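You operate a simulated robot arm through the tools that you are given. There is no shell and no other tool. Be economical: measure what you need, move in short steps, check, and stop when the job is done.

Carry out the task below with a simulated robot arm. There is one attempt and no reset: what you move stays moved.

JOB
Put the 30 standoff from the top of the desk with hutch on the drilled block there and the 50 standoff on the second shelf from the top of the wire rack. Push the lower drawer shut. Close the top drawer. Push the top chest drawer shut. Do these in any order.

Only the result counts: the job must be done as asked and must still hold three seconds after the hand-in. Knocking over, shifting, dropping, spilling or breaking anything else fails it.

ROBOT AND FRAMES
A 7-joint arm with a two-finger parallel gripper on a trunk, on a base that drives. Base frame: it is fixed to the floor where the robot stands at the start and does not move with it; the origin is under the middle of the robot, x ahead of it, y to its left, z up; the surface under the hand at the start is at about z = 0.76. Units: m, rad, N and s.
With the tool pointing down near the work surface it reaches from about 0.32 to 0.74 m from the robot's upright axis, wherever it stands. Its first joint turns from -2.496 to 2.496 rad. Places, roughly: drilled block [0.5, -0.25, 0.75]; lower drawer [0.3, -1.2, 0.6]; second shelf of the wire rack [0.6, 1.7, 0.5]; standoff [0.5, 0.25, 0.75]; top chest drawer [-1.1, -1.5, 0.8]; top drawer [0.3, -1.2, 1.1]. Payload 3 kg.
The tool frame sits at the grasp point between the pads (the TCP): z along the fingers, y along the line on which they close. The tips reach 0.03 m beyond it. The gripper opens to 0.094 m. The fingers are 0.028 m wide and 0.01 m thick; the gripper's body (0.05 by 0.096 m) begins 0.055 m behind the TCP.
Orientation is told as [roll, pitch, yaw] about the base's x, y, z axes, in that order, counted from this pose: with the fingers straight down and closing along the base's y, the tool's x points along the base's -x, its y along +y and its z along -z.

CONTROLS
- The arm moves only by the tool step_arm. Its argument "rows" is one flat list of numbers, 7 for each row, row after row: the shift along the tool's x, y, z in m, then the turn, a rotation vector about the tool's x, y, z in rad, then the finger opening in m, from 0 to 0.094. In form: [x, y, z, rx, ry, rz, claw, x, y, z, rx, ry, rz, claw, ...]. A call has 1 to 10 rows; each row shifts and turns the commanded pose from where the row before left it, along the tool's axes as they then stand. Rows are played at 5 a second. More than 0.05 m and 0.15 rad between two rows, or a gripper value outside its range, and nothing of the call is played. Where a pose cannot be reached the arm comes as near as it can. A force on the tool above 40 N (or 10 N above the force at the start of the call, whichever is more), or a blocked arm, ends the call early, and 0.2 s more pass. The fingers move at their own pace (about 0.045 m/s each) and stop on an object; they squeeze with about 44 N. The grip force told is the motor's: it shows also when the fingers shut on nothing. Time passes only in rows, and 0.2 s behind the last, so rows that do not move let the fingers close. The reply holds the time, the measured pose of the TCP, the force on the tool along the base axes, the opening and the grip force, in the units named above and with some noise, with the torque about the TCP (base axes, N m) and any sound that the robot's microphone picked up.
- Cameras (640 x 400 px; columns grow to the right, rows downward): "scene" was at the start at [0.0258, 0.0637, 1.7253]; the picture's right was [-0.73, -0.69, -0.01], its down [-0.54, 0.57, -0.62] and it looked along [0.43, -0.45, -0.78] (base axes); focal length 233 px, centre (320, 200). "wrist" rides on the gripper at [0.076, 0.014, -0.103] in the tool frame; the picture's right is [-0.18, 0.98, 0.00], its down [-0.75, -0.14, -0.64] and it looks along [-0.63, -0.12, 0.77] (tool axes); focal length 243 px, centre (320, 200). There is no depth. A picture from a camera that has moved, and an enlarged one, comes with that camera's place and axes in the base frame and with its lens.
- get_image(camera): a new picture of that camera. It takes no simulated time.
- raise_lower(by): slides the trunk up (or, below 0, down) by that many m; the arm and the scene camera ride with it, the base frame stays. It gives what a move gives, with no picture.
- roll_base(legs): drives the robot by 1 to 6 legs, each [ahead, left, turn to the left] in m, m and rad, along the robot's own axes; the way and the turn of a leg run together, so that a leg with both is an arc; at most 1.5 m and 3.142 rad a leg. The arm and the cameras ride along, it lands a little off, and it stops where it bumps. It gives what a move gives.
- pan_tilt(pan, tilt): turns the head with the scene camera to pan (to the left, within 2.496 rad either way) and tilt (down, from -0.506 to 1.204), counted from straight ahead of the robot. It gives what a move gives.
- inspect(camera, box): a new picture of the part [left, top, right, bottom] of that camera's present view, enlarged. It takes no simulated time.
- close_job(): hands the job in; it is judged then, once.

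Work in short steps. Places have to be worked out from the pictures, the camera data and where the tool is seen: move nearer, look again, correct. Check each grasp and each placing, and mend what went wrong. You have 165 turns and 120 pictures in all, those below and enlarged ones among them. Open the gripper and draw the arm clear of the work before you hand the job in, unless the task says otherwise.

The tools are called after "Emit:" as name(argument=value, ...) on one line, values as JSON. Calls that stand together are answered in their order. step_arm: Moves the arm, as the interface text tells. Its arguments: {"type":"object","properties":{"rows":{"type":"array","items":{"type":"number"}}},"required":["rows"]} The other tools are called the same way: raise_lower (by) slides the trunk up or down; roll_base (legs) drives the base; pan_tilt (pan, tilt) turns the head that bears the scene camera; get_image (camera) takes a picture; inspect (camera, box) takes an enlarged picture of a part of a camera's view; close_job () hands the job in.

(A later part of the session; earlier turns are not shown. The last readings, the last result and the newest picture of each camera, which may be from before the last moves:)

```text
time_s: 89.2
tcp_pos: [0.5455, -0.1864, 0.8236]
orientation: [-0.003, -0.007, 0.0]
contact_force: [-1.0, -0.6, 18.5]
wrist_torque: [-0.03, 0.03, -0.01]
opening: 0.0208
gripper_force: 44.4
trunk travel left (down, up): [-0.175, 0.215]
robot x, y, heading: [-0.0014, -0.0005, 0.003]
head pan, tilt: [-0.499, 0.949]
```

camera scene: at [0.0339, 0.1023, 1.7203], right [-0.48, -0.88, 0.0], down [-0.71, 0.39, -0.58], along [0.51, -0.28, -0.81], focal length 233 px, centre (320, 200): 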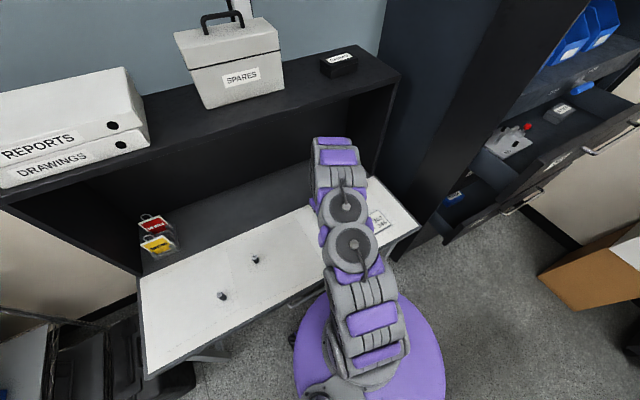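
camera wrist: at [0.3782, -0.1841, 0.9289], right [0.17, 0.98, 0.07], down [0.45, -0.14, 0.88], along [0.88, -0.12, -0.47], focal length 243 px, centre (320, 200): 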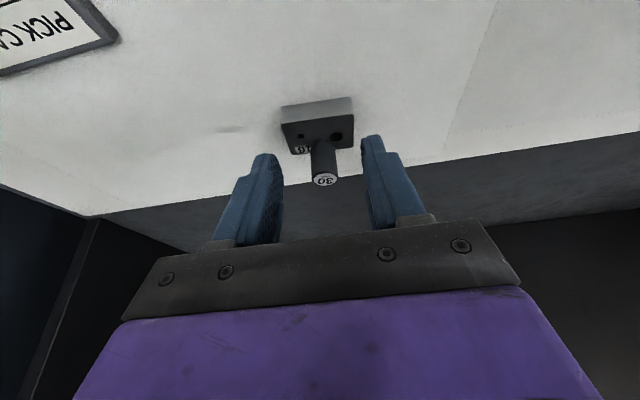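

Every landing gives the same face height, and earlier it stood upright half over the hole, so the block acts as solid on top. I release here, over the hole, and look.

Emit:
step_arm(rows=[0, 0, -0.0012, 0, 0, 0, 0.015, 0, 0, 0, 0, 0, 0, 0.026, 0, 0, 0, 0, 0, 0, 0.05, 0, 0, 0, 0, 0, 0, 0.05, 0, 0, -0.025, 0, 0, 0, 0.05, 0, 0, -0.025, 0, 0, 0, 0.05, 0.02, 0, 0, 0, -0.13, 0, 0.05, 0.02, 0, 0, 0, -0.13, 0, 0.05])

Emit:
step_arm(rows=[0.02, 0, 0, 0, -0.13, 0, 0.05, 0, 0, 0, 0, -0.13, 0, 0.05, 0, 0, 0, 0, 0, 0, 0.05])

Emit:
inspect(camera="wrist", box=[270, 70, 366, 130])

```text
time_s: 91.0
tcp_pos: [0.5055, -0.1869, 0.8708]
orientation: [0.003, -0.264, 0.001]
contact_force: [0.7, -0.3, 0.3]
wrist_torque: [0.03, 0.0, 0.0]
opening: 0.0503
gripper_force: 0.1
trunk travel left (down, up): [-0.175, 0.215]
robot x, y, heading: [-0.003, -0.0021, 0.002]
head pan, tilt: [-0.499, 0.949]
```

```text
time_s: 91.8
tcp_pos: [0.4864, -0.1865, 0.8669]
orientation: [0.001, -0.527, 0.001]
contact_force: [-0.8, 0.6, -1.0]
wrist_torque: [-0.01, 0.01, 0.0]
opening: 0.0501
gripper_force: 0.1
trunk travel left (down, up): [-0.175, 0.215]
robot x, y, heading: [0.0032, -0.0034, -0.003]
head pan, tilt: [-0.499, 0.949]
```

```text
6.67 times, centred on (318, 100) of wrist
camera zoom: at [0.3706, -0.1733, 0.9151], right [0.16, 0.98, 0.09], down [0.33, -0.14, 0.93], along [0.93, -0.12, -0.35], focal length 1618 px, centre (333, 867)
```

zoom: 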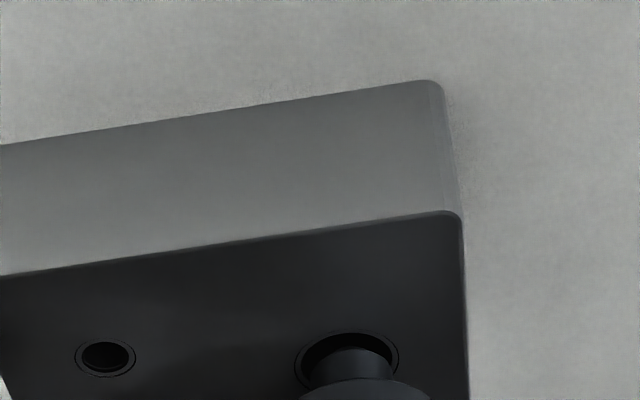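

The stud stands about 2 mm too far +x and 0.6 mm too far +y relative to the hole, so true alignment hasn't been tried yet. I regrasp and hop by exactly that.

Emit:
step_arm(rows=[0, 0, 0, 0, 0.13, 0, 0.05, 0, 0, 0, 0, 0.13, 0, 0.05, 0, 0, 0, 0, 0.13, 0, 0.05, 0, 0, 0, 0, 0.13, 0, 0.05, -0.03, 0, -0.0077, 0, 0, 0, 0.05, -0.0292, 0, 0, 0, 0, 0, 0.05, 0, 0, 0.025, 0, 0, 0, 0.05, 0, 0, 0.025, 0, 0, 0, 0.05, 0, 0, 0, 0, 0, 0, 0.05])

Emit:
step_arm(rows=[0, 0, 0, 0, 0, 0, 0.015, 0, 0, 0, 0, 0, 0, 0.015, 0, 0, 0, 0, 0, 0, 0.015, 0, 0, 0, 0, 0, 0, 0.015, 0, 0, -0.003, 0, 0, 0, 0.015, 0.002, -0.0006, 0, 0, 0, 0, 0.015, 0, 0, 0, 0, 0, 0, 0.015, 0, 0, 0.002, 0, 0, 0, 0.015, 0, 0, 0.001, 0, 0, 0, 0.015])

Emit:
step_arm(rows=[0, 0, 0.001, 0, 0, 0, 0.015, 0, 0, 0.001, 0, 0, 0, 0.015, 0, 0, 0, 0, 0, 0, 0.015])

```text
time_s: 93.8
tcp_pos: [0.5454, -0.1865, 0.8237]
orientation: [0.0, -0.004, 0.001]
contact_force: [-1.1, -0.2, 0.5]
wrist_torque: [0.01, 0.01, 0.01]
opening: 0.05
gripper_force: 0.0
trunk travel left (down, up): [-0.175, 0.215]
robot x, y, heading: [0.0029, -0.0028, 0.005]
head pan, tilt: [-0.499, 0.949]
```

```text
time_s: 95.8
tcp_pos: [0.5438, -0.1877, 0.8229]
orientation: [-0.001, -0.003, -0.002]
contact_force: [0.4, 0.0, 0.1]
wrist_torque: [-0.02, 0.04, 0.01]
opening: 0.0209
gripper_force: 44.2
trunk travel left (down, up): [-0.175, 0.215]
robot x, y, heading: [-0.0014, -0.0021, -0.002]
head pan, tilt: [-0.499, 0.949]
```

```text
time_s: 96.6
tcp_pos: [0.5429, -0.1861, 0.8231]
orientation: [-0.001, -0.007, 0.001]
contact_force: [-0.3, -0.5, 23.9]
wrist_torque: [-0.07, 0.14, 0.0]
opening: 0.0207
gripper_force: 43.9
trunk travel left (down, up): [-0.175, 0.215]
robot x, y, heading: [-0.0006, -0.0026, 0.002]
head pan, tilt: [-0.499, 0.949]
```

Contact again without a drop. I relieve, release and look once more.

Emit:
step_arm(rows=[0, 0, -0.002, 0, 0, 0, 0.015, 0, 0, 0, 0, 0, 0, 0.026, 0, 0, 0, 0, 0, 0, 0.05, 0, 0, 0, 0, 0, 0, 0.05, 0, 0, -0.025, 0, 0, 0, 0.05, 0, 0, -0.025, 0, 0, 0, 0.05, 0.02, 0, 0, 0, -0.13, 0, 0.05, 0.02, 0, 0, 0, -0.13, 0, 0.05, 0.02, 0, 0, 0, -0.13, 0, 0.05, 0, 0, 0, 0, -0.13, 0, 0.05])

Emit:
inspect(camera="wrist", box=[290, 100, 354, 140])

```text
time_s: 98.8
tcp_pos: [0.4844, -0.1879, 0.8662]
orientation: [0.0, -0.526, 0.001]
contact_force: [-0.4, 0.9, -0.1]
wrist_torque: [0.01, 0.01, -0.02]
opening: 0.0498
gripper_force: 0.2
trunk travel left (down, up): [-0.175, 0.215]
robot x, y, heading: [-0.0002, -0.0044, 0.0]
head pan, tilt: [-0.499, 0.949]
```

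```text
10.00 times, centred on (322, 120) of wrist
camera zoom: at [0.3682, -0.1744, 0.9153], right [0.16, 0.98, 0.09], down [0.33, -0.14, 0.93], along [0.93, -0.12, -0.35], focal length 2426 px, centre (300, 1000)
```

zoom: 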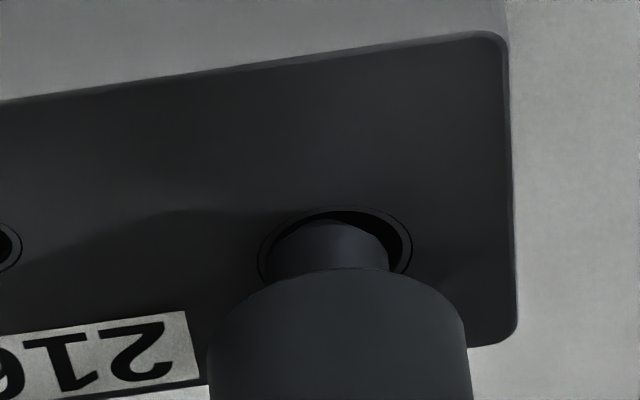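

The stud is now within about 0.6 mm of the hole axis. One more precise try: regrasp, +0.4 mm y, -0.5 mm x, and lower.

Emit:
step_arm(rows=[0, 0, 0, 0, 0.13, 0, 0.05, 0, 0, 0, 0, 0.13, 0, 0.05, 0, 0, 0, 0, 0.13, 0, 0.05, 0, 0, 0, 0, 0.13, 0, 0.05, -0.03, 0, -0.0077, 0, 0, 0, 0.05, -0.0292, 0, 0, 0, 0, 0, 0.05, 0, 0, 0.025, 0, 0, 0, 0.05, 0, 0, 0.025, 0, 0, 0, 0.05, 0, 0, 0, 0, 0, 0, 0.05])

Emit:
step_arm(rows=[0, 0, 0, 0, 0, 0, 0.015, 0, 0, 0, 0, 0, 0, 0.015, 0, 0, 0, 0, 0, 0, 0.015, 0, 0, 0, 0, 0, 0, 0.015, 0, 0, -0.003, 0, 0, 0, 0.015, 0.0005, 0.0004, 0, 0, 0, 0, 0.015, 0, 0, 0, 0, 0, 0, 0.015, 0, 0, 0.002, 0, 0, 0, 0.015, 0, 0, 0.001, 0, 0, 0, 0.015])

Emit:
step_arm(rows=[0, 0, 0.001, 0, 0, 0, 0.015, 0, 0, 0.001, 0, 0, 0, 0.015, 0, 0, 0.001, 0, 0, 0, 0.015, 0, 0, 0, 0, 0, 0, 0.015])

```text
time_s: 100.8
tcp_pos: [0.5433, -0.1872, 0.8241]
orientation: [0.001, -0.003, 0.0]
contact_force: [0.3, -0.5, -0.1]
wrist_torque: [0.02, 0.02, -0.01]
opening: 0.05
gripper_force: 0.1
trunk travel left (down, up): [-0.175, 0.215]
robot x, y, heading: [0.0065, -0.0045, -0.002]
head pan, tilt: [-0.499, 0.949]
```

```text
time_s: 102.8
tcp_pos: [0.5436, -0.1848, 0.824]
orientation: [0.0, -0.005, 0.0]
contact_force: [-0.6, -0.5, 1.6]
wrist_torque: [0.0, 0.02, 0.01]
opening: 0.0209
gripper_force: 44.1
trunk travel left (down, up): [-0.175, 0.215]
robot x, y, heading: [0.0027, 0.0005, 0.005]
head pan, tilt: [-0.499, 0.949]
```

```text
time_s: 103.8
tcp_pos: [0.5438, -0.1866, 0.8219]
orientation: [-0.002, -0.006, 0.0]
contact_force: [2.3, -3.6, 31.5]
wrist_torque: [-0.13, -0.04, -0.02]
opening: 0.0211
gripper_force: 43.7
trunk travel left (down, up): [-0.175, 0.215]
robot x, y, heading: [-0.0003, -0.0038, -0.001]
head pan, tilt: [-0.499, 0.949]
```

One wiggle under moderate pressure (large enough to overcome the stiction), then I'll accept what I have.

Emit:
step_arm(rows=[0, 0, -0.0017, 0, 0, 0, 0.015, 0.0018, 0, 0, 0, 0, 0, 0.015, 0, 0.0018, 0, 0, 0, 0, 0.015, -0.0018, 0, 0, 0, 0, 0, 0.015, -0.0018, 0, 0, 0, 0, 0, 0.015, 0, -0.0018, 0, 0, 0, 0, 0.015, 0, -0.0018, 0, 0, 0, 0, 0.015, 0.0018, 0, 0, 0, 0, 0, 0.015, 0.0, 0.0018, 0, 0, 0, 0, 0.015, 0, 0, 0, 0, 0, 0, 0.015])

```text
time_s: 106.0
tcp_pos: [0.5439, -0.1866, 0.8216]
orientation: [0.001, -0.004, -0.001]
contact_force: [2.0, -2.9, 8.8]
wrist_torque: [-0.06, -0.07, 0.05]
opening: 0.0211
gripper_force: 43.6
trunk travel left (down, up): [-0.175, 0.215]
robot x, y, heading: [-0.0002, 0.0004, -0.0]
head pan, tilt: [-0.499, 0.949]
```

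The vertical force fell more than expected. I press down again to see whether it now goes deeper.

Emit:
step_arm(rows=[0, 0, 0.001, 0, 0, 0, 0.015, 0, 0, 0.001, 0, 0, 0, 0.015, 0, 0, 0.001, 0, 0, 0, 0.015, 0, 0, 0.0, 0, 0, 0, 0.015])

Emit:
inspect(camera="wrist", box=[230, 100, 390, 200])

```text
time_s: 107.0
tcp_pos: [0.542, -0.1861, 0.8206]
orientation: [0.0, -0.006, 0.0]
contact_force: [2.5, -5.8, 30.8]
wrist_torque: [-0.24, -0.02, -0.02]
opening: 0.0208
gripper_force: 44.2
trunk travel left (down, up): [-0.175, 0.215]
robot x, y, heading: [-0.0011, -0.0051, -0.0]
head pan, tilt: [-0.499, 0.949]
```

```text
4.00 times, centred on (310, 150) of wrist
camera zoom: at [0.4675, -0.1732, 0.9213], right [0.18, 0.98, 0.0], down [0.75, -0.14, 0.65], along [0.64, -0.12, -0.76], focal length 970 px, centre (360, 400)
```

zoom: 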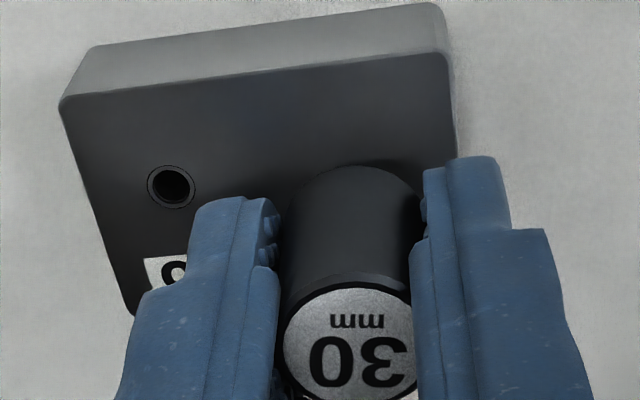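

No entry; the piece only slips in the grip. I accept it standing on the block, release without load and check.

Emit:
step_arm(rows=[0, 0, -0.0025, 0, 0, 0, 0.015, 0, 0, 0, 0, 0, 0, 0.026, 0, 0, 0, 0, 0, 0, 0.05, 0, 0, 0, 0, 0, 0, 0.05, 0, 0, -0.025, 0, 0, 0, 0.05, 0, 0, -0.025, 0, 0, 0, 0.05, 0.02, 0, 0, 0, -0.13, 0, 0.05, 0.02, 0, 0, 0, -0.13, 0, 0.05, 0.02, 0, 0, 0, -0.13, 0, 0.05, 0, 0, 0, 0, -0.13, 0, 0.05])

Emit:
inspect(camera="wrist", box=[280, 95, 376, 155])

```text
time_s: 109.2
tcp_pos: [0.4836, -0.1871, 0.8613]
orientation: [0.0, -0.525, 0.0]
contact_force: [0.3, -0.5, -0.1]
wrist_torque: [-0.01, 0.0, -0.05]
opening: 0.0499
gripper_force: 0.0
trunk travel left (down, up): [-0.175, 0.215]
robot x, y, heading: [0.0035, -0.0014, 0.003]
head pan, tilt: [-0.499, 0.949]
```

```text
6.67 times, centred on (328, 125) of wrist
camera zoom: at [0.3676, -0.1737, 0.9125], right [0.16, 0.98, 0.09], down [0.33, -0.14, 0.93], along [0.93, -0.12, -0.35], focal length 1618 px, centre (267, 700)
```

zoom: 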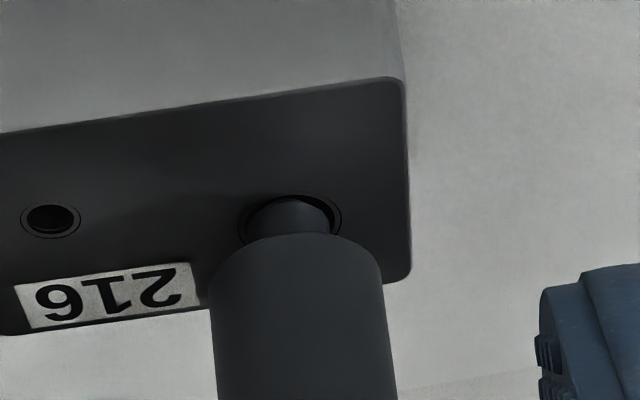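

The stud is now perfectly centred over the hole and the standoff stands upright on the block — the block is effectively solid there. Done with the 30; now the 50: rise and move over.

Emit:
step_arm(rows=[-0.0225, 0, -0.039, 0, 0, 0, 0.06, -0.0225, 0, -0.039, 0, 0, 0, 0.06, 0.0095, 0.047, -0.0055, 0, 0, 0, 0.06, 0.0095, 0.047, -0.0055, 0, 0, 0, 0.06, 0.0095, 0.047, -0.0055, 0, 0, 0, 0.06, 0.0095, 0.047, -0.0055, 0, 0, 0, 0.06, 0.0095, 0.047, -0.0055, 0, 0, 0, 0.06, 0.0095, 0.047, -0.0055, 0, 0, 0, 0.06, 0.0095, 0.047, -0.0055, 0, 0, 0, 0.06, 0.0095, 0.047, -0.0055, 0, 0, 0, 0.06])

Emit:
step_arm(rows=[0.0095, 0.043, -0.0055, 0, 0, 0, 0.06, 0.0095, 0.043, -0.0055, 0, 0, 0, 0.06, 0, 0.043, 0, 0, 0, 0, 0.06, 0, 0, 0, 0, -0.13, 0, 0.06, 0, 0, 0, 0, -0.13, 0, 0.06])

```text
time_s: 111.4
tcp_pos: [0.4572, 0.1197, 0.9309]
orientation: [-0.001, -0.524, 0.001]
contact_force: [-0.6, 0.4, -0.9]
wrist_torque: [0.04, -0.02, 0.0]
opening: 0.0602
gripper_force: 0.0
out of reach, approached as far as the arm can: row 4, 5, 6, 7, 8, 9
trunk travel left (down, up): [-0.175, 0.215]
robot x, y, heading: [-0.0019, -0.0016, -0.004]
head pan, tilt: [-0.499, 0.949]
```

```text
time_s: 112.6
tcp_pos: [0.4361, 0.246, 0.9316]
orientation: [-0.002, -0.785, -0.001]
contact_force: [-0.2, -0.3, 0.5]
wrist_torque: [-0.02, 0.0, -0.02]
opening: 0.0599
gripper_force: 0.1
trunk travel left (down, up): [-0.175, 0.215]
robot x, y, heading: [-0.0032, -0.0049, -0.001]
head pan, tilt: [-0.499, 0.949]
```

Slightly off path but fine. I move above the 50 at about (0.404, 0.321) and look.

Emit:
step_arm(rows=[0.0113, 0.0378, -0.0113, 0, 0, 0, 0.06, 0.0113, 0.0378, -0.0113, 0, 0, 0, 0.06, 0, 0, 0, 0, 0, 0, 0.06])

Emit:
step_arm(rows=[0.0283, 0, 0.0283, 0, 0, 0, 0.06, 0.0283, 0, 0.0283, 0, 0, 0, 0.06, 0, 0, 0, 0, 0, 0, 0.06])

Emit:
get_image(camera="wrist")

```text
time_s: 113.4
tcp_pos: [0.4032, 0.3231, 0.9317]
orientation: [-0.002, -0.78, -0.001]
contact_force: [0.1, 0.0, -0.7]
wrist_torque: [-0.01, 0.01, 0.01]
opening: 0.06
gripper_force: 0.1
trunk travel left (down, up): [-0.175, 0.215]
robot x, y, heading: [-0.0021, -0.0052, -0.002]
head pan, tilt: [-0.499, 0.949]
```

```text
time_s: 114.2
tcp_pos: [0.4031, 0.3243, 0.8518]
orientation: [0.001, -0.785, 0.001]
contact_force: [-0.3, -0.3, -0.5]
wrist_torque: [0.0, 0.03, 0.01]
opening: 0.06
gripper_force: 0.0
trunk travel left (down, up): [-0.175, 0.215]
robot x, y, heading: [-0.0035, -0.0035, 0.0]
head pan, tilt: [-0.499, 0.949]
```

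```text
58 pictures are left
camera wrist: at [0.2784, 0.3367, 0.869], right [0.13, 0.98, 0.13], down [0.08, -0.14, 0.99], along [0.99, -0.12, -0.1], focal length 243 px, centre (320, 200)
```

wrist: 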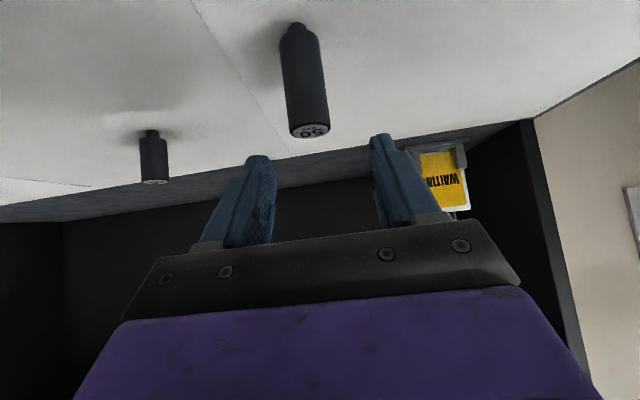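

Centred. I descend the last 4 cm and close on it.

Emit:
step_arm(rows=[0.0148, -0.001, 0.0148, 0, 0, 0, 0.06, 0.0148, -0.001, 0.0148, 0, 0, 0, 0.06, 0, 0, 0, 0, 0, 0, 0.06])

Emit:
get_image(camera="wrist")

```text
time_s: 115.0
tcp_pos: [0.4036, 0.3223, 0.8081]
orientation: [-0.003, -0.781, 0.001]
contact_force: [0.3, 0.5, 0.6]
wrist_torque: [0.03, 0.01, 0.03]
opening: 0.06
gripper_force: 0.1
trunk travel left (down, up): [-0.175, 0.215]
robot x, y, heading: [0.0012, -0.0058, -0.0]
head pan, tilt: [-0.499, 0.949]
```

```text
57 pictures are left
camera wrist: at [0.2782, 0.3347, 0.8258], right [0.13, 0.98, 0.13], down [0.08, -0.14, 0.99], along [0.99, -0.12, -0.1], focal length 243 px, centre (320, 200)
```

wrist: 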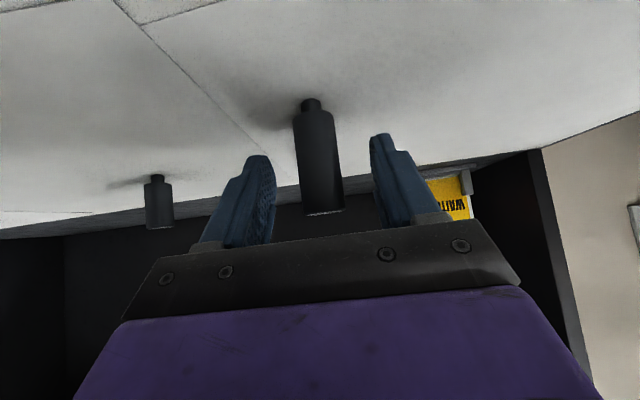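

The standoff is between the fingers with the pads on its upper half. Close and lift.

Emit:
step_arm(rows=[0, 0, 0, 0, 0, 0, 0.015, 0, 0, 0, 0, 0, 0, 0.015, 0, 0, 0, 0, 0, 0, 0.015, 0, 0, 0, 0, 0, 0, 0.015, 0, 0, 0, 0, 0, 0, 0.015])

Emit:
step_arm(rows=[-0.02, 0, -0.02, 0, 0, 0, 0.015, -0.03, 0, -0.03, 0, 0, 0, 0.015, -0.03, 0, -0.03, 0, 0, 0, 0.015, -0.03, 0, -0.03, 0, 0, 0, 0.015, -0.03, 0, -0.03, 0, 0, 0, 0.015, 0, 0, 0, 0, 0, 0, 0.015])

Emit:
get_image(camera="wrist")

```text
time_s: 116.2
tcp_pos: [0.4036, 0.3219, 0.8071]
orientation: [-0.002, -0.783, 0.002]
contact_force: [0.1, 0.1, 1.6]
wrist_torque: [0.09, 0.03, -0.03]
opening: 0.0241
gripper_force: 43.9
trunk travel left (down, up): [-0.175, 0.215]
robot x, y, heading: [-0.0039, 0.0001, -0.004]
head pan, tilt: [-0.499, 0.949]
```

```text
time_s: 117.6
tcp_pos: [0.4034, 0.3217, 1.0066]
orientation: [-0.006, -0.783, 0.001]
contact_force: [0.3, 0.5, -1.0]
wrist_torque: [0.02, 0.01, -0.03]
opening: 0.024
gripper_force: 44.2
trunk travel left (down, up): [-0.175, 0.215]
robot x, y, heading: [0.0006, -0.0062, 0.005]
head pan, tilt: [-0.499, 0.949]
```

```text
56 pictures are left
camera wrist: at [0.2783, 0.3347, 1.0246], right [0.13, 0.98, 0.13], down [0.08, -0.14, 0.99], along [0.99, -0.12, -0.1], focal length 243 px, centre (320, 200)
```

wrist: 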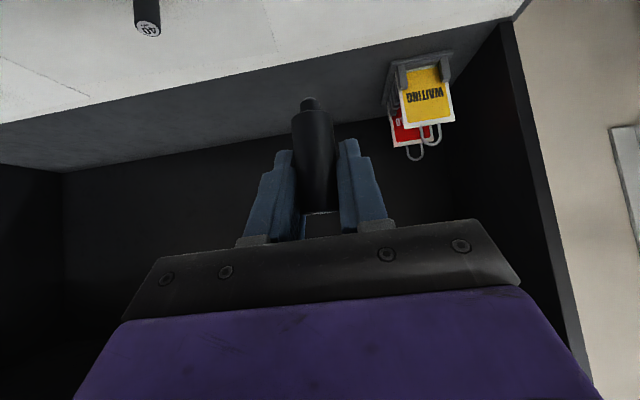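

The 50 is held. For the drive to the rack I first bring the hand to straight ahead of the robot.

Emit:
step_arm(rows=[0, -0.045, 0, 0, 0, 0, 0.015, 0, -0.045, 0, 0, 0, 0, 0.015, 0, -0.045, 0, 0, 0, 0, 0.015, 0, -0.045, 0, 0, 0, 0, 0.015, 0, -0.045, 0, 0, 0, 0, 0.015, 0, -0.045, 0, 0, 0, 0, 0.015, 0, -0.045, 0, 0, 0, 0, 0.015])

Emit:
pan_tilt(pan=1.57, tilt=0.75)

Emit:
get_image(camera="scene")

```text
time_s: 119.2
tcp_pos: [0.4027, 0.2649, 1.0066]
orientation: [-0.001, -0.783, 0.003]
contact_force: [0.2, -0.6, -1.1]
wrist_torque: [0.01, 0.01, 0.01]
opening: 0.024
gripper_force: 43.9
out of reach, approached as far as the arm can: row 2, 3, 4, 5, 6, 7
trunk travel left (down, up): [-0.175, 0.215]
robot x, y, heading: [0.0015, -0.0, -0.002]
head pan, tilt: [-0.499, 0.949]
```

```text
time_s: 121.2
tcp_pos: [0.4016, 0.2657, 1.0082]
orientation: [0.0, -0.785, 0.0]
contact_force: [-0.1, -0.9, -1.4]
wrist_torque: [-0.01, 0.02, 0.0]
opening: 0.0242
gripper_force: 44.0
trunk travel left (down, up): [-0.175, 0.215]
robot x, y, heading: [-0.0016, -0.0029, 0.003]
head pan, tilt: [1.571, 0.75]
```

```text
55 pictures are left
camera scene: at [-0.0266, 0.2242, 1.735], right [1.0, 0.0, 0.0], down [0.0, -0.68, -0.73], along [0.0, 0.73, -0.68], focal length 233 px, centre (320, 200)
```

scene: 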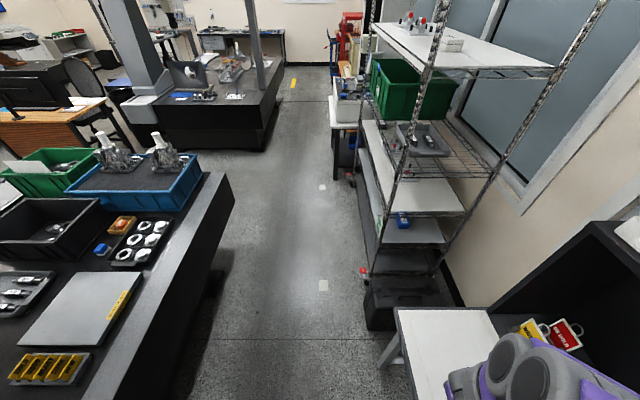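

The corridor is about 0.9 m wide. I turn left 1 rad and drive to about (-0.15, 1.6), hand pointing along the aisle.

Emit:
roll_base(legs=[[0, 0, 1.0], [0.63, 0.49, 0], [0.63, 0.49, 0]])

Emit:
pan_tilt(pan=-1.0, tilt=0.55)

Emit:
get_image(camera="scene")

```text
time_s: 132.0
tcp_pos: [-0.1687, 2.0723, 1.0085]
orientation: [0.001, -0.783, 1.001]
contact_force: [0.5, 0.0, -1.1]
wrist_torque: [0.02, 0.0, 0.02]
opening: 0.0237
gripper_force: 44.2
trunk travel left (down, up): [-0.175, 0.215]
robot x, y, heading: [-0.1607, 1.5904, 1.006]
head pan, tilt: [1.571, 0.75]
```

```text
time_s: 134.3
tcp_pos: [-0.1696, 2.0709, 1.0082]
orientation: [0.002, -0.784, 0.999]
contact_force: [-0.6, 0.6, -0.3]
wrist_torque: [-0.05, 0.02, 0.01]
opening: 0.0236
gripper_force: 44.3
trunk travel left (down, up): [-0.175, 0.215]
robot x, y, heading: [-0.1637, 1.5879, 1.003]
head pan, tilt: [-1.0, 0.55]
```

```text
54 pictures are left
camera scene: at [-0.2096, 1.6453, 1.7527], right [0.0, -1.0, 0.0], down [-0.52, 0.0, -0.85], along [0.85, 0.0, -0.52], focal length 233 px, centre (320, 200)
```

scene: 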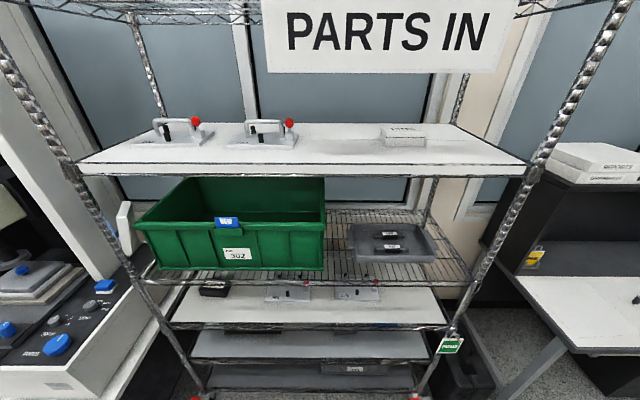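

Heights here confirm 1.86, 1.50, 1.08, 0.80, 0.50 and 0.16. I zoom in for any shelf marks before choosing.

Emit:
inspect(camera="scene", box=[150, 250, 500, 400])

Emit:
pan_tilt(pan=-1.0, tilt=1.0)

Emit:
get_image(camera="scene")

```text
1.83 times, centred on (325, 325) of scene
camera zoom: at [-0.2096, 1.6453, 1.7527], right [0.0, -1.0, 0.0], down [-0.52, 0.0, -0.85], along [0.85, 0.0, -0.52], focal length 426 px, centre (311, -29)
```

zoom: 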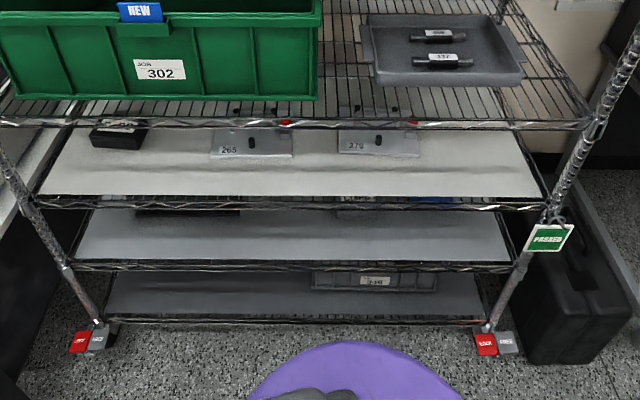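

```text
time_s: 135.2
tcp_pos: [-0.1694, 2.0723, 1.01]
orientation: [0.003, -0.783, 0.999]
contact_force: [0.2, 0.3, -1.5]
wrist_torque: [0.04, -0.04, 0.03]
opening: 0.0235
gripper_force: 44.0
trunk travel left (down, up): [-0.175, 0.215]
robot x, y, heading: [-0.1642, 1.5933, 0.999]
head pan, tilt: [-1.0, 1.0]
```

```text
52 pictures are left
camera scene: at [-0.2294, 1.645, 1.7162], right [0.0, -1.0, 0.0], down [-0.84, 0.0, -0.54], along [0.54, 0.0, -0.84], focal length 233 px, centre (320, 200)
```

scene: 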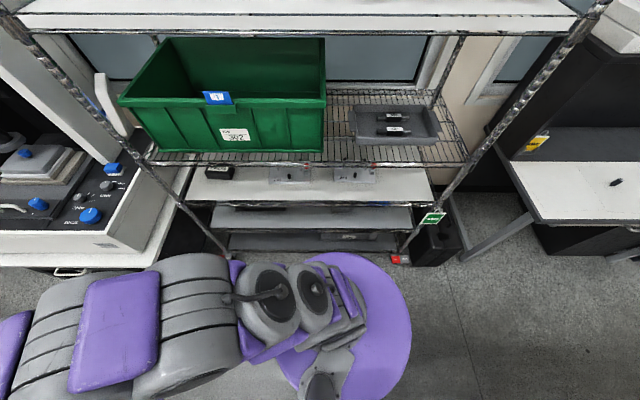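

No shelf marks. The hint's z = 0.5 matches the board at 0.50 exactly, so I take that shelf (middle one of the three usable lower boards). I turn to face the rack and lower the trunk.

Emit:
roll_base(legs=[[0, 0, -1.0]])

Emit:
raise_lower(by=-0.17)

Emit:
pan_tilt(pan=-0.1, tilt=0.85)

Emit:
get_image(camera="scene")

Emit:
get_image(camera="wrist")

```text
time_s: 138.1
tcp_pos: [0.2364, 1.8577, 1.0082]
orientation: [0.003, -0.785, 0.004]
contact_force: [0.7, 0.0, -1.9]
wrist_torque: [-0.02, -0.01, 0.01]
opening: 0.0241
gripper_force: 44.6
trunk travel left (down, up): [-0.175, 0.215]
robot x, y, heading: [-0.166, 1.5889, 0.006]
head pan, tilt: [-1.0, 1.0]
```

```text
time_s: 140.1
tcp_pos: [0.2367, 1.8566, 0.8396]
orientation: [0.006, -0.784, 0.0]
contact_force: [-0.3, 0.4, -1.8]
wrist_torque: [0.02, -0.01, -0.02]
opening: 0.0234
gripper_force: 44.4
trunk travel left (down, up): [-0.005, 0.385]
robot x, y, heading: [-0.1683, 1.5898, 0.003]
head pan, tilt: [-1.0, 1.0]
```

```text
time_s: 141.3
tcp_pos: [0.2371, 1.8555, 0.8387]
orientation: [0.004, -0.783, 0.002]
contact_force: [-0.9, 0.4, -0.9]
wrist_torque: [0.0, -0.02, 0.0]
opening: 0.0238
gripper_force: 43.9
trunk travel left (down, up): [-0.005, 0.385]
robot x, y, heading: [-0.1616, 1.5857, 0.001]
head pan, tilt: [-0.099, 0.85]
```

```text
51 pictures are left
camera scene: at [-0.1131, 1.7268, 1.5571], right [-0.09, -1.0, 0.0], down [-0.75, 0.07, -0.66], along [0.66, -0.06, -0.75], focal length 233 px, centre (320, 200)
```

scene: 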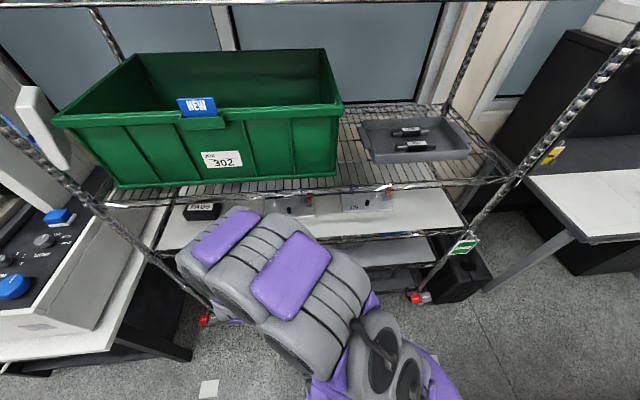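

```text
50 pictures are left
camera wrist: at [0.1118, 1.8684, 0.8575], right [0.13, 0.98, 0.13], down [0.08, -0.14, 0.99], along [0.99, -0.11, -0.1], focal length 243 px, centre (320, 200)
```

wrist: 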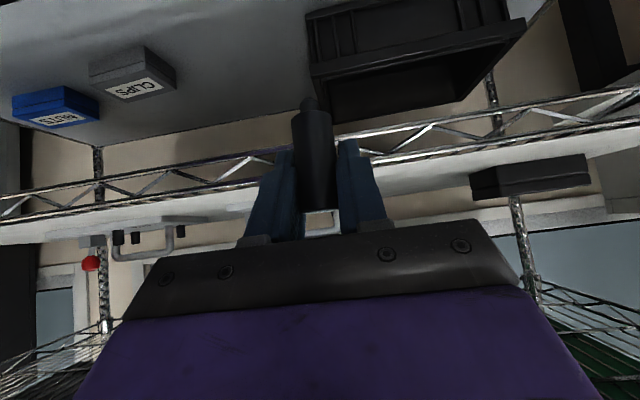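

I see the 0.5 shelf with NUTS and CLIPS boxes and a bin; the front area near y 1.73 is free. I sidestep right by 0.12 m and lower the hand in front of the rack.

Emit:
roll_base(legs=[[0, -0.12, 0]])

Emit:
step_arm(rows=[0.0283, 0, 0.0283, 0, 0, 0, 0.015, 0.0283, 0, 0.0283, 0, 0, 0, 0.015, 0.0283, 0, 0.0283, 0, 0, 0, 0.015, 0.0283, 0, 0.0283, 0, 0, 0, 0.015, 0.0283, 0, 0.0283, 0, 0, 0, 0.015, 0.0283, 0, 0.0283, 0, 0, 0, 0.015])

Emit:
get_image(camera="wrist")

```text
time_s: 142.5
tcp_pos: [0.2368, 1.7563, 0.8355]
orientation: [-0.009, -0.786, 0.016]
contact_force: [-0.8, 2.8, -1.0]
wrist_torque: [-0.04, 0.0, -0.11]
opening: 0.024
gripper_force: 44.0
trunk travel left (down, up): [-0.005, 0.385]
robot x, y, heading: [-0.1583, 1.4749, 0.007]
head pan, tilt: [-0.099, 0.85]
```

```text
time_s: 143.9
tcp_pos: [0.2411, 1.7598, 0.6193]
orientation: [0.004, -0.788, 0.006]
contact_force: [-0.2, 1.3, 0.0]
wrist_torque: [-0.05, 0.02, -0.05]
opening: 0.0235
gripper_force: 44.5
out of reach, approached as far as the arm can: row 1
trunk travel left (down, up): [-0.005, 0.385]
robot x, y, heading: [-0.1588, 1.4853, 0.01]
head pan, tilt: [-0.099, 0.85]
```

```text
49 pictures are left
camera wrist: at [0.1155, 1.7719, 0.6374], right [0.12, 0.98, 0.13], down [0.08, -0.14, 0.99], along [0.99, -0.11, -0.09], focal length 243 px, centre (320, 200)
```

wrist: 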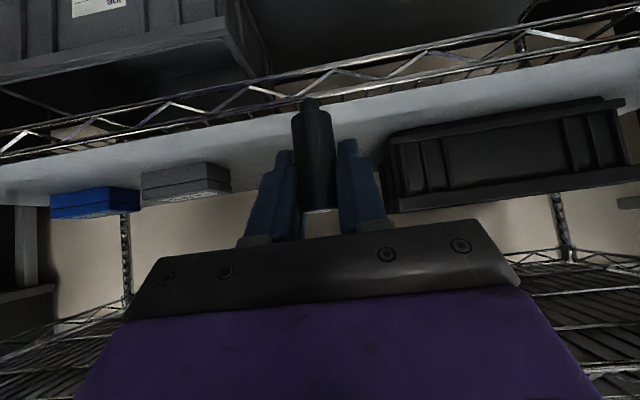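

The board's front lip is at about z 0.52–0.53. I lower 2 cm more and move forward over the shelf.

Emit:
step_arm(rows=[0.0134, 0, 0.0134, 0, 0, 0, 0.015, -0.03, 0, 0.03, 0, 0, 0, 0.015, -0.03, 0, 0.03, 0, 0, 0, 0.015, -0.03, 0, 0.03, 0, 0, 0, 0.015, 0, 0, 0, 0, 0, 0, 0.015])

Emit:
get_image(camera="wrist")

```text
time_s: 145.1
tcp_pos: [0.369, 1.7384, 0.6095]
orientation: [0.032, -0.788, -0.015]
contact_force: [-0.3, -0.3, -2.7]
wrist_torque: [-0.01, 0.02, 0.01]
opening: 0.0236
gripper_force: 43.6
trunk travel left (down, up): [-0.005, 0.385]
robot x, y, heading: [-0.1667, 1.4751, 0.005]
head pan, tilt: [-0.099, 0.85]
```

```text
48 pictures are left
camera wrist: at [0.2437, 1.7504, 0.6269], right [0.12, 0.98, 0.15], down [0.08, -0.16, 0.98], along [0.99, -0.11, -0.1], focal length 243 px, centre (320, 200)
```

wrist: 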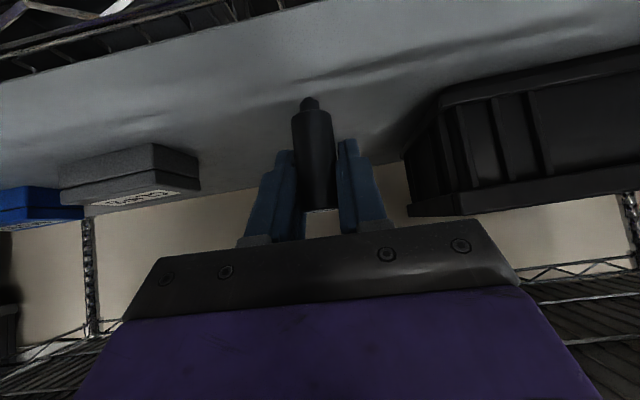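

Over the board now. I move 5 cm further in and take out the small roll.

Emit:
step_arm(rows=[-0.018, 0, 0.018, 0.0226, 0, -0.0226, 0.015, -0.018, 0, 0.018, 0, 0, 0, 0.015, 0, 0, 0, 0, 0, 0, 0.015])

Emit:
step_arm(rows=[0.01, 0, 0.01, 0, 0, 0, 0.015, 0.007, 0, 0.007, 0, 0, 0, 0.015, 0, 0, 0, 0, 0, 0, 0.015])

Emit:
inspect(camera="wrist", box=[220, 40, 420, 165])

```text
time_s: 145.9
tcp_pos: [0.4184, 1.7436, 0.6075]
orientation: [-0.016, -0.787, 0.018]
contact_force: [-0.5, 0.2, -1.8]
wrist_torque: [0.02, 0.0, -0.01]
opening: 0.0233
gripper_force: 43.9
trunk travel left (down, up): [-0.005, 0.385]
robot x, y, heading: [-0.1591, 1.4756, 0.006]
head pan, tilt: [-0.099, 0.85]
```

```text
time_s: 146.7
tcp_pos: [0.4175, 1.7462, 0.5814]
orientation: [-0.019, -0.787, 0.023]
contact_force: [0.9, 0.5, -1.5]
wrist_torque: [-0.01, -0.01, 0.02]
opening: 0.0238
gripper_force: 44.6
trunk travel left (down, up): [-0.005, 0.385]
robot x, y, heading: [-0.1634, 1.477, 0.008]
head pan, tilt: [-0.099, 0.85]
```

```text
3.20 times, centred on (320, 102) of wrist
camera zoom: at [0.2934, 1.7577, 0.6002], right [0.12, 0.99, 0.12], down [0.08, -0.13, 0.99], along [0.99, -0.11, -0.09], focal length 776 px, centre (320, 512)
```

zoom: 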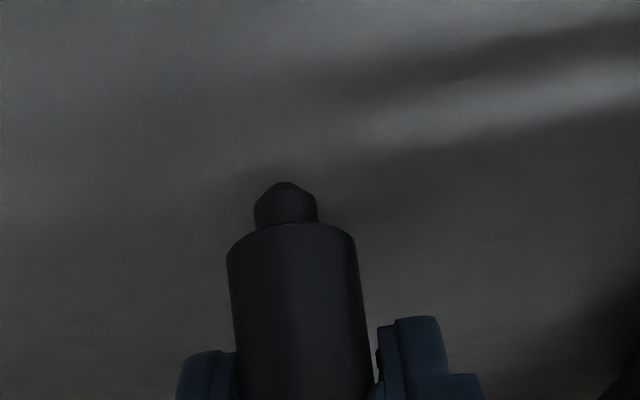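

The bottom is close to the board. I correct the roll and lower in 2–3 mm steps until contact.

Emit:
step_arm(rows=[0.002, 0, 0.002, -0.0134, 0, 0.0134, 0.015, 0.002, 0, 0.002, 0, 0, 0, 0.015, 0, 0, 0, 0, 0, 0, 0.015])

Emit:
step_arm(rows=[0.002, 0, 0.002, 0, 0, 0, 0.015, 0.002, 0, 0.002, 0, 0, 0, 0.015, 0.002, 0, 0.002, 0, 0, 0, 0.015, 0, 0, 0, 0, 0, 0, 0.015])

```text
time_s: 147.5
tcp_pos: [0.4185, 1.7458, 0.5771]
orientation: [0.006, -0.785, 0.001]
contact_force: [-0.2, 0.2, -1.9]
wrist_torque: [0.01, 0.02, -0.02]
opening: 0.0235
gripper_force: 43.7
trunk travel left (down, up): [-0.005, 0.385]
robot x, y, heading: [-0.1637, 1.4781, 0.003]
head pan, tilt: [-0.099, 0.85]
```

```text
time_s: 148.5
tcp_pos: [0.4198, 1.7453, 0.569]
orientation: [0.009, -0.789, 0.001]
contact_force: [-0.6, 0.0, 6.7]
wrist_torque: [0.04, 0.01, 0.01]
opening: 0.0235
gripper_force: 44.0
trunk travel left (down, up): [-0.005, 0.385]
robot x, y, heading: [-0.1622, 1.4785, 0.007]
head pan, tilt: [-0.099, 0.85]
```

Contact at 7 N, upright. I open and withdraw straight back.

Emit:
step_arm(rows=[0, 0, 0, 0, 0, 0, 0.03, 0, 0, 0, 0, 0, 0, 0.05, 0, 0, 0, 0, 0, 0, 0.05, 0, 0, 0, 0, 0, 0, 0.05])

Emit:
step_arm(rows=[0.02, 0, -0.02, 0, 0, 0, 0.05, 0.03, 0, -0.03, 0, 0, 0, 0.05, 0.03, 0, -0.03, 0, 0, 0, 0.05, 0.03, 0, -0.03, 0, 0, 0, 0.05, 0, 0, 0, 0, 0, 0, 0.05])

Emit:
get_image(camera="wrist")

```text
time_s: 149.5
tcp_pos: [0.418, 1.7454, 0.5674]
orientation: [0.008, -0.785, 0.004]
contact_force: [-0.2, 0.1, 0.2]
wrist_torque: [0.06, 0.0, 0.01]
opening: 0.0499
gripper_force: 0.1
trunk travel left (down, up): [-0.005, 0.385]
robot x, y, heading: [-0.1643, 1.4756, 0.002]
head pan, tilt: [-0.099, 0.85]
```

```text
time_s: 150.7
tcp_pos: [0.2617, 1.7444, 0.5674]
orientation: [0.009, -0.786, 0.002]
contact_force: [0.4, -1.0, -0.5]
wrist_torque: [0.02, 0.0, 0.02]
opening: 0.05
gripper_force: 0.0
trunk travel left (down, up): [-0.005, 0.385]
robot x, y, heading: [-0.164, 1.4776, 0.006]
head pan, tilt: [-0.099, 0.85]
```

```text
46 pictures are left
camera wrist: at [0.1367, 1.7566, 0.5858], right [0.12, 0.98, 0.14], down [0.08, -0.15, 0.99], along [0.99, -0.11, -0.1], focal length 243 px, centre (320, 200)
```

wrist: 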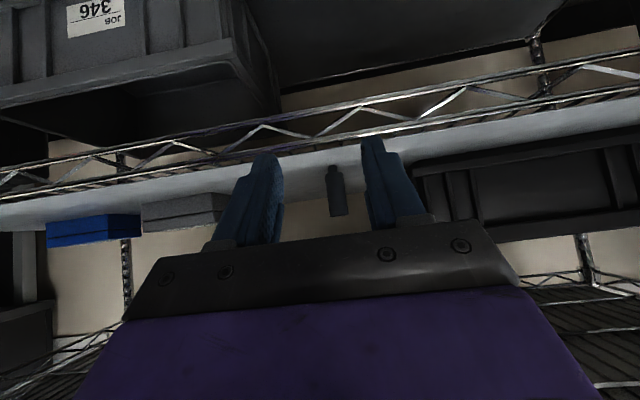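

The 50 stands on the shelf. I raise the trunk clear and drive back down the aisle toward the drawers, then look.

Emit:
raise_lower(by=0.35)

Emit:
roll_base(legs=[[0, -0.75, 0], [0, -0.75, 0], [0, -0.5, 0]])

Emit:
pan_tilt(pan=-1.1, tilt=0.7)

Emit:
get_image(camera="scene")

```text
time_s: 154.1
tcp_pos: [0.2632, 1.7438, 0.9174]
orientation: [0.007, -0.785, 0.004]
contact_force: [-0.1, 0.2, 0.8]
wrist_torque: [-0.02, 0.0, -0.01]
opening: 0.0503
gripper_force: 0.0
trunk travel left (down, up): [-0.355, 0.035]
robot x, y, heading: [-0.1652, 1.4761, 0.004]
head pan, tilt: [-0.099, 0.85]
```

```text
time_s: 164.4
tcp_pos: [0.2668, -0.2368, 0.9149]
orientation: [-0.008, -0.787, 0.018]
contact_force: [-0.3, 0.8, 1.9]
wrist_torque: [-0.04, 0.04, -0.01]
opening: 0.0499
gripper_force: 0.1
trunk travel left (down, up): [-0.355, 0.035]
robot x, y, heading: [-0.1616, -0.5179, 0.005]
head pan, tilt: [-0.099, 0.85]
```

```text
time_s: 165.6
tcp_pos: [0.2654, -0.2569, 0.9195]
orientation: [0.022, -0.789, -0.002]
contact_force: [0.4, -0.1, -0.2]
wrist_torque: [0.02, -0.01, -0.03]
opening: 0.0501
gripper_force: 0.2
trunk travel left (down, up): [-0.355, 0.035]
robot x, y, heading: [-0.1558, -0.5214, 0.01]
head pan, tilt: [-1.1, 0.7]
```

```text
45 pictures are left
camera scene: at [-0.1447, -0.4613, 1.92], right [-0.89, -0.46, 0.0], down [-0.3, 0.57, -0.76], along [0.35, -0.68, -0.65], focal length 233 px, centre (320, 200)
```

scene: 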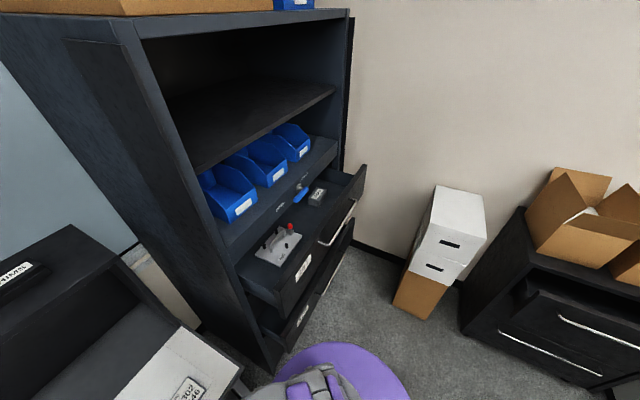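

Cabinet drawers face -x and stick out; zooming in to measure the fronts.

Emit:
inspect(camera="scene", box=[220, 150, 400, 370])

```text
1.82 times, centred on (310, 260) of scene
camera zoom: at [-0.1447, -0.4613, 1.92], right [-0.89, -0.46, 0.0], down [-0.3, 0.57, -0.76], along [0.35, -0.68, -0.65], focal length 424 px, centre (338, 91)
```

zoom: 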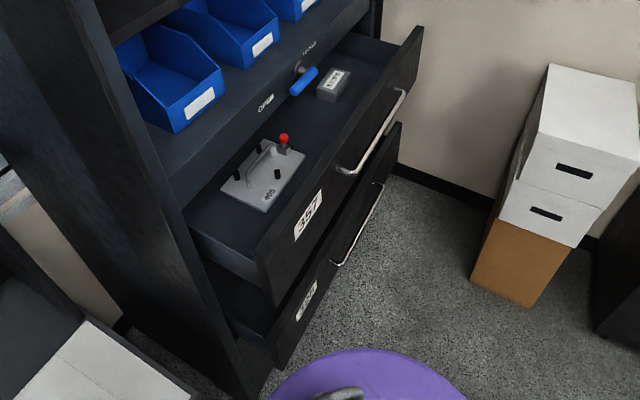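

The top drawer front is at x≈0.17, z 0.93–1.2, y -0.77…-1.57; the lower one sits below it. I close the fingers, point the hand horizontally, and check the lever on the cabinet rail.

Emit:
inspect(camera="scene", box=[270, 160, 350, 220])

Emit:
step_arm(rows=[0, 0, 0, 0, -0.131, 0, 0.0, 0, 0, 0, 0, -0.131, 0, 0.0, 0, 0, 0, 0, -0.131, 0, 0.0, 0, 0, 0, 0, -0.131, 0, 0.0, 0, 0, 0, 0, -0.131, 0, 0.0, 0, 0, 0, 0, -0.13, 0, 0.0])

```text
6.67 times, centred on (310, 190) of scene
camera zoom: at [-0.1447, -0.4613, 1.92], right [-0.89, -0.46, 0.0], down [-0.3, 0.57, -0.76], along [0.35, -0.68, -0.65], focal length 1555 px, centre (387, 267)
```

zoom: 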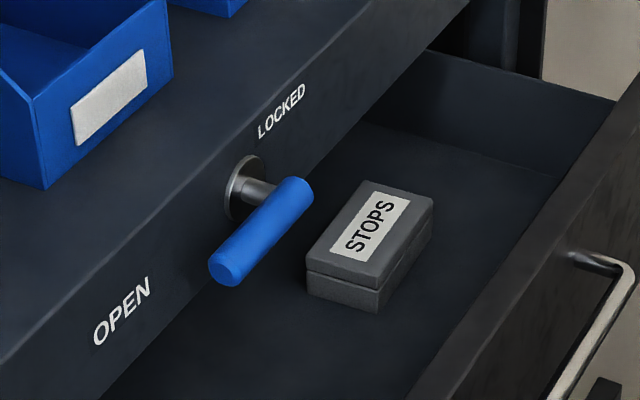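

```text
time_s: 167.0
tcp_pos: [0.2626, -0.2541, 0.9708]
orientation: [2.155, -1.561, -2.141]
contact_force: [-1.3, -0.1, -0.7]
wrist_torque: [0.01, 0.04, -0.01]
opening: 0.0
gripper_force: 33.3
out of reach, approached as far as the arm can: row 6
trunk travel left (down, up): [-0.355, 0.035]
robot x, y, heading: [-0.1582, -0.5159, 0.01]
head pan, tilt: [-1.1, 0.7]
```

The lever points to OPEN, so nothing is latched. I shift the hand toward the robot's centreline so the base can stay clear of the box stack.

Emit:
step_arm(rows=[0, -0.04, 0, 0, 0, 0, 0.0, 0, -0.04, 0, 0, 0, 0, 0.0, 0, -0.04, 0, 0, 0, 0, 0.0, 0, -0.04, 0, 0, 0, 0, 0.0])

```text
time_s: 168.0
tcp_pos: [0.2636, -0.3965, 1.002]
orientation: [1.83, -1.561, -1.814]
contact_force: [0.1, -0.1, -0.1]
wrist_torque: [0.01, 0.0, 0.01]
opening: 0.0
gripper_force: 33.6
out of reach, approached as far as the arm can: row 3, 4
trunk travel left (down, up): [-0.355, 0.035]
robot x, y, heading: [-0.1573, -0.5186, 0.01]
head pan, tilt: [-1.1, 0.7]
```

Good. I drive diagonally to about (-0.40, -1.06), hand ahead of the drawer front.

Emit:
roll_base(legs=[[-0.15, -0.28, 0], [-0.1, -0.26, 0]])

Emit:
get_image(camera="wrist")

Emit:
pan_tilt(pan=-0.1, tilt=0.8)

Emit:
get_image(camera="scene")

```text
time_s: 171.7
tcp_pos: [0.019, -0.9106, 1.0012]
orientation: [-2.636, -1.563, 2.652]
contact_force: [0.5, 1.5, 0.6]
wrist_torque: [0.05, 0.08, -0.08]
opening: 0.0
gripper_force: 33.3
trunk travel left (down, up): [-0.355, 0.035]
robot x, y, heading: [-0.4019, -1.0516, 0.007]
head pan, tilt: [-1.1, 0.7]
```

```text
42 pictures are left
camera wrist: at [-0.0823, -0.8998, 0.9229], right [-0.02, 0.98, 0.18], down [-0.64, -0.15, 0.75], along [0.77, -0.1, 0.64], focal length 243 px, centre (320, 200)
```

wrist: 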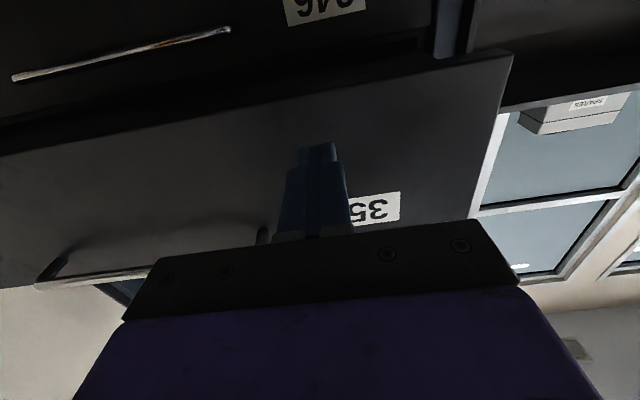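

```text
time_s: 173.0
tcp_pos: [0.0185, -0.9312, 1.0017]
orientation: [1.861, -1.556, -1.844]
contact_force: [0.4, -0.1, -1.3]
wrist_torque: [0.0, 0.0, 0.01]
opening: 0.0001
gripper_force: 33.3
trunk travel left (down, up): [-0.355, 0.035]
robot x, y, heading: [-0.402, -1.0547, 0.006]
head pan, tilt: [-0.099, 0.799]
```

```text
41 pictures are left
camera scene: at [-0.3493, -0.9192, 1.9114], right [-0.09, -1.0, 0.0], down [-0.71, 0.07, -0.7], along [0.69, -0.06, -0.72], focal length 233 px, centre (320, 200)
```

scene: 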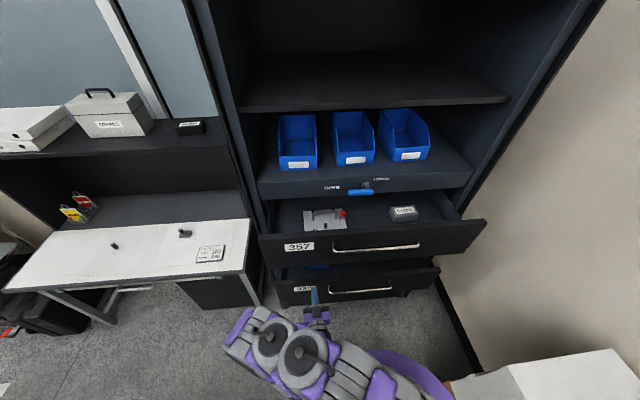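

Clear view: the drawer labelled 357 is the top one and my fingertips point at its front. I advance to touch.

Emit:
step_arm(rows=[0, 0, 0.02, 0, 0, 0, 0, 0, 0, 0.02, 0, 0, 0, 0, 0, 0, 0.02, 0, 0, 0, 0, 0, 0, 0.02, 0, 0, 0, 0, 0, 0, 0.015, 0, 0, 0, 0, 0, 0, 0.01, 0, 0, 0, 0, 0, 0, 0.01, 0, 0, 0, 0, 0, 0, 0.01, 0, 0, 0, 0])

Emit:
step_arm(rows=[0, 0, 0.01, 0, 0, 0, 0, 0, 0, 0.01, 0, 0, 0, 0, 0, 0, 0.01, 0, 0, 0, 0, 0, 0, 0.01, 0, 0, 0, 0, 0, 0, 0.01, 0, 0, 0, 0, 0, 0, 0.01, 0, 0, 0, 0, 0, 0, 0.01, 0, 0, 0, 0, 0, 0, 0.01, 0, 0, 0, 0, 0, 0, 0.01, 0, 0, 0, 0, 0, 0, 0.01, 0, 0, 0, 0])

```text
time_s: 174.8
tcp_pos: [0.1446, -0.9251, 1.0022]
orientation: [1.994, -1.558, -1.978]
contact_force: [0.2, -0.4, 0.2]
wrist_torque: [-0.02, 0.02, -0.02]
opening: 0.0
gripper_force: 33.2
trunk travel left (down, up): [-0.355, 0.035]
robot x, y, heading: [-0.4042, -1.0517, 0.007]
head pan, tilt: [-0.099, 0.799]
```

```text
time_s: 177.0
tcp_pos: [0.2458, -0.9159, 1.0021]
orientation: [2.219, -1.561, -2.201]
contact_force: [0.4, -0.2, -0.2]
wrist_torque: [-0.01, 0.02, 0.01]
opening: 0.0
gripper_force: 33.2
trunk travel left (down, up): [-0.355, 0.035]
robot x, y, heading: [-0.4065, -1.0503, 0.012]
head pan, tilt: [-0.099, 0.799]
```

No force felt; check whether the drawer moved or I'm passing under it.

Emit:
get_image(camera="scene")

Emit:
get_image(camera="wrist")

```text
40 pictures are left
camera scene: at [-0.3468, -0.9147, 1.9112], right [-0.09, -1.0, 0.0], down [-0.72, 0.06, -0.7], along [0.69, -0.06, -0.72], focal length 233 px, centre (320, 200)
```

scene: 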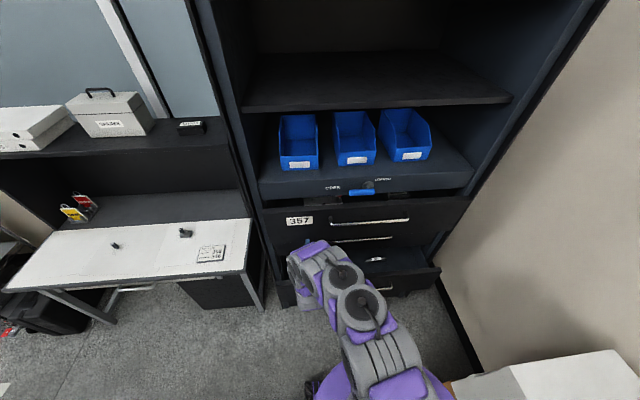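

```text
39 pictures are left
camera wrist: at [0.1433, -0.9039, 0.925], right [-0.02, 0.98, 0.19], down [-0.64, -0.16, 0.75], along [0.77, -0.11, 0.63], focal length 243 px, centre (320, 200)
```

wrist: 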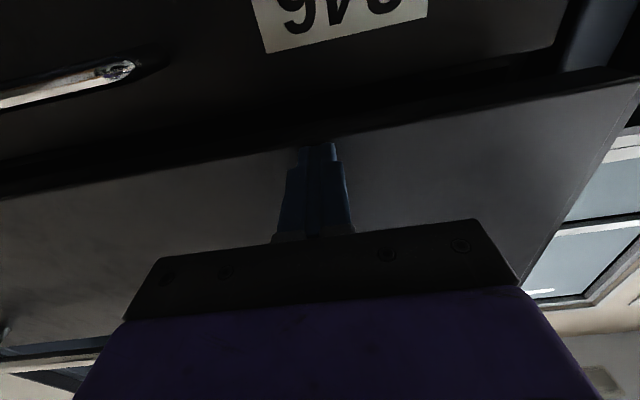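

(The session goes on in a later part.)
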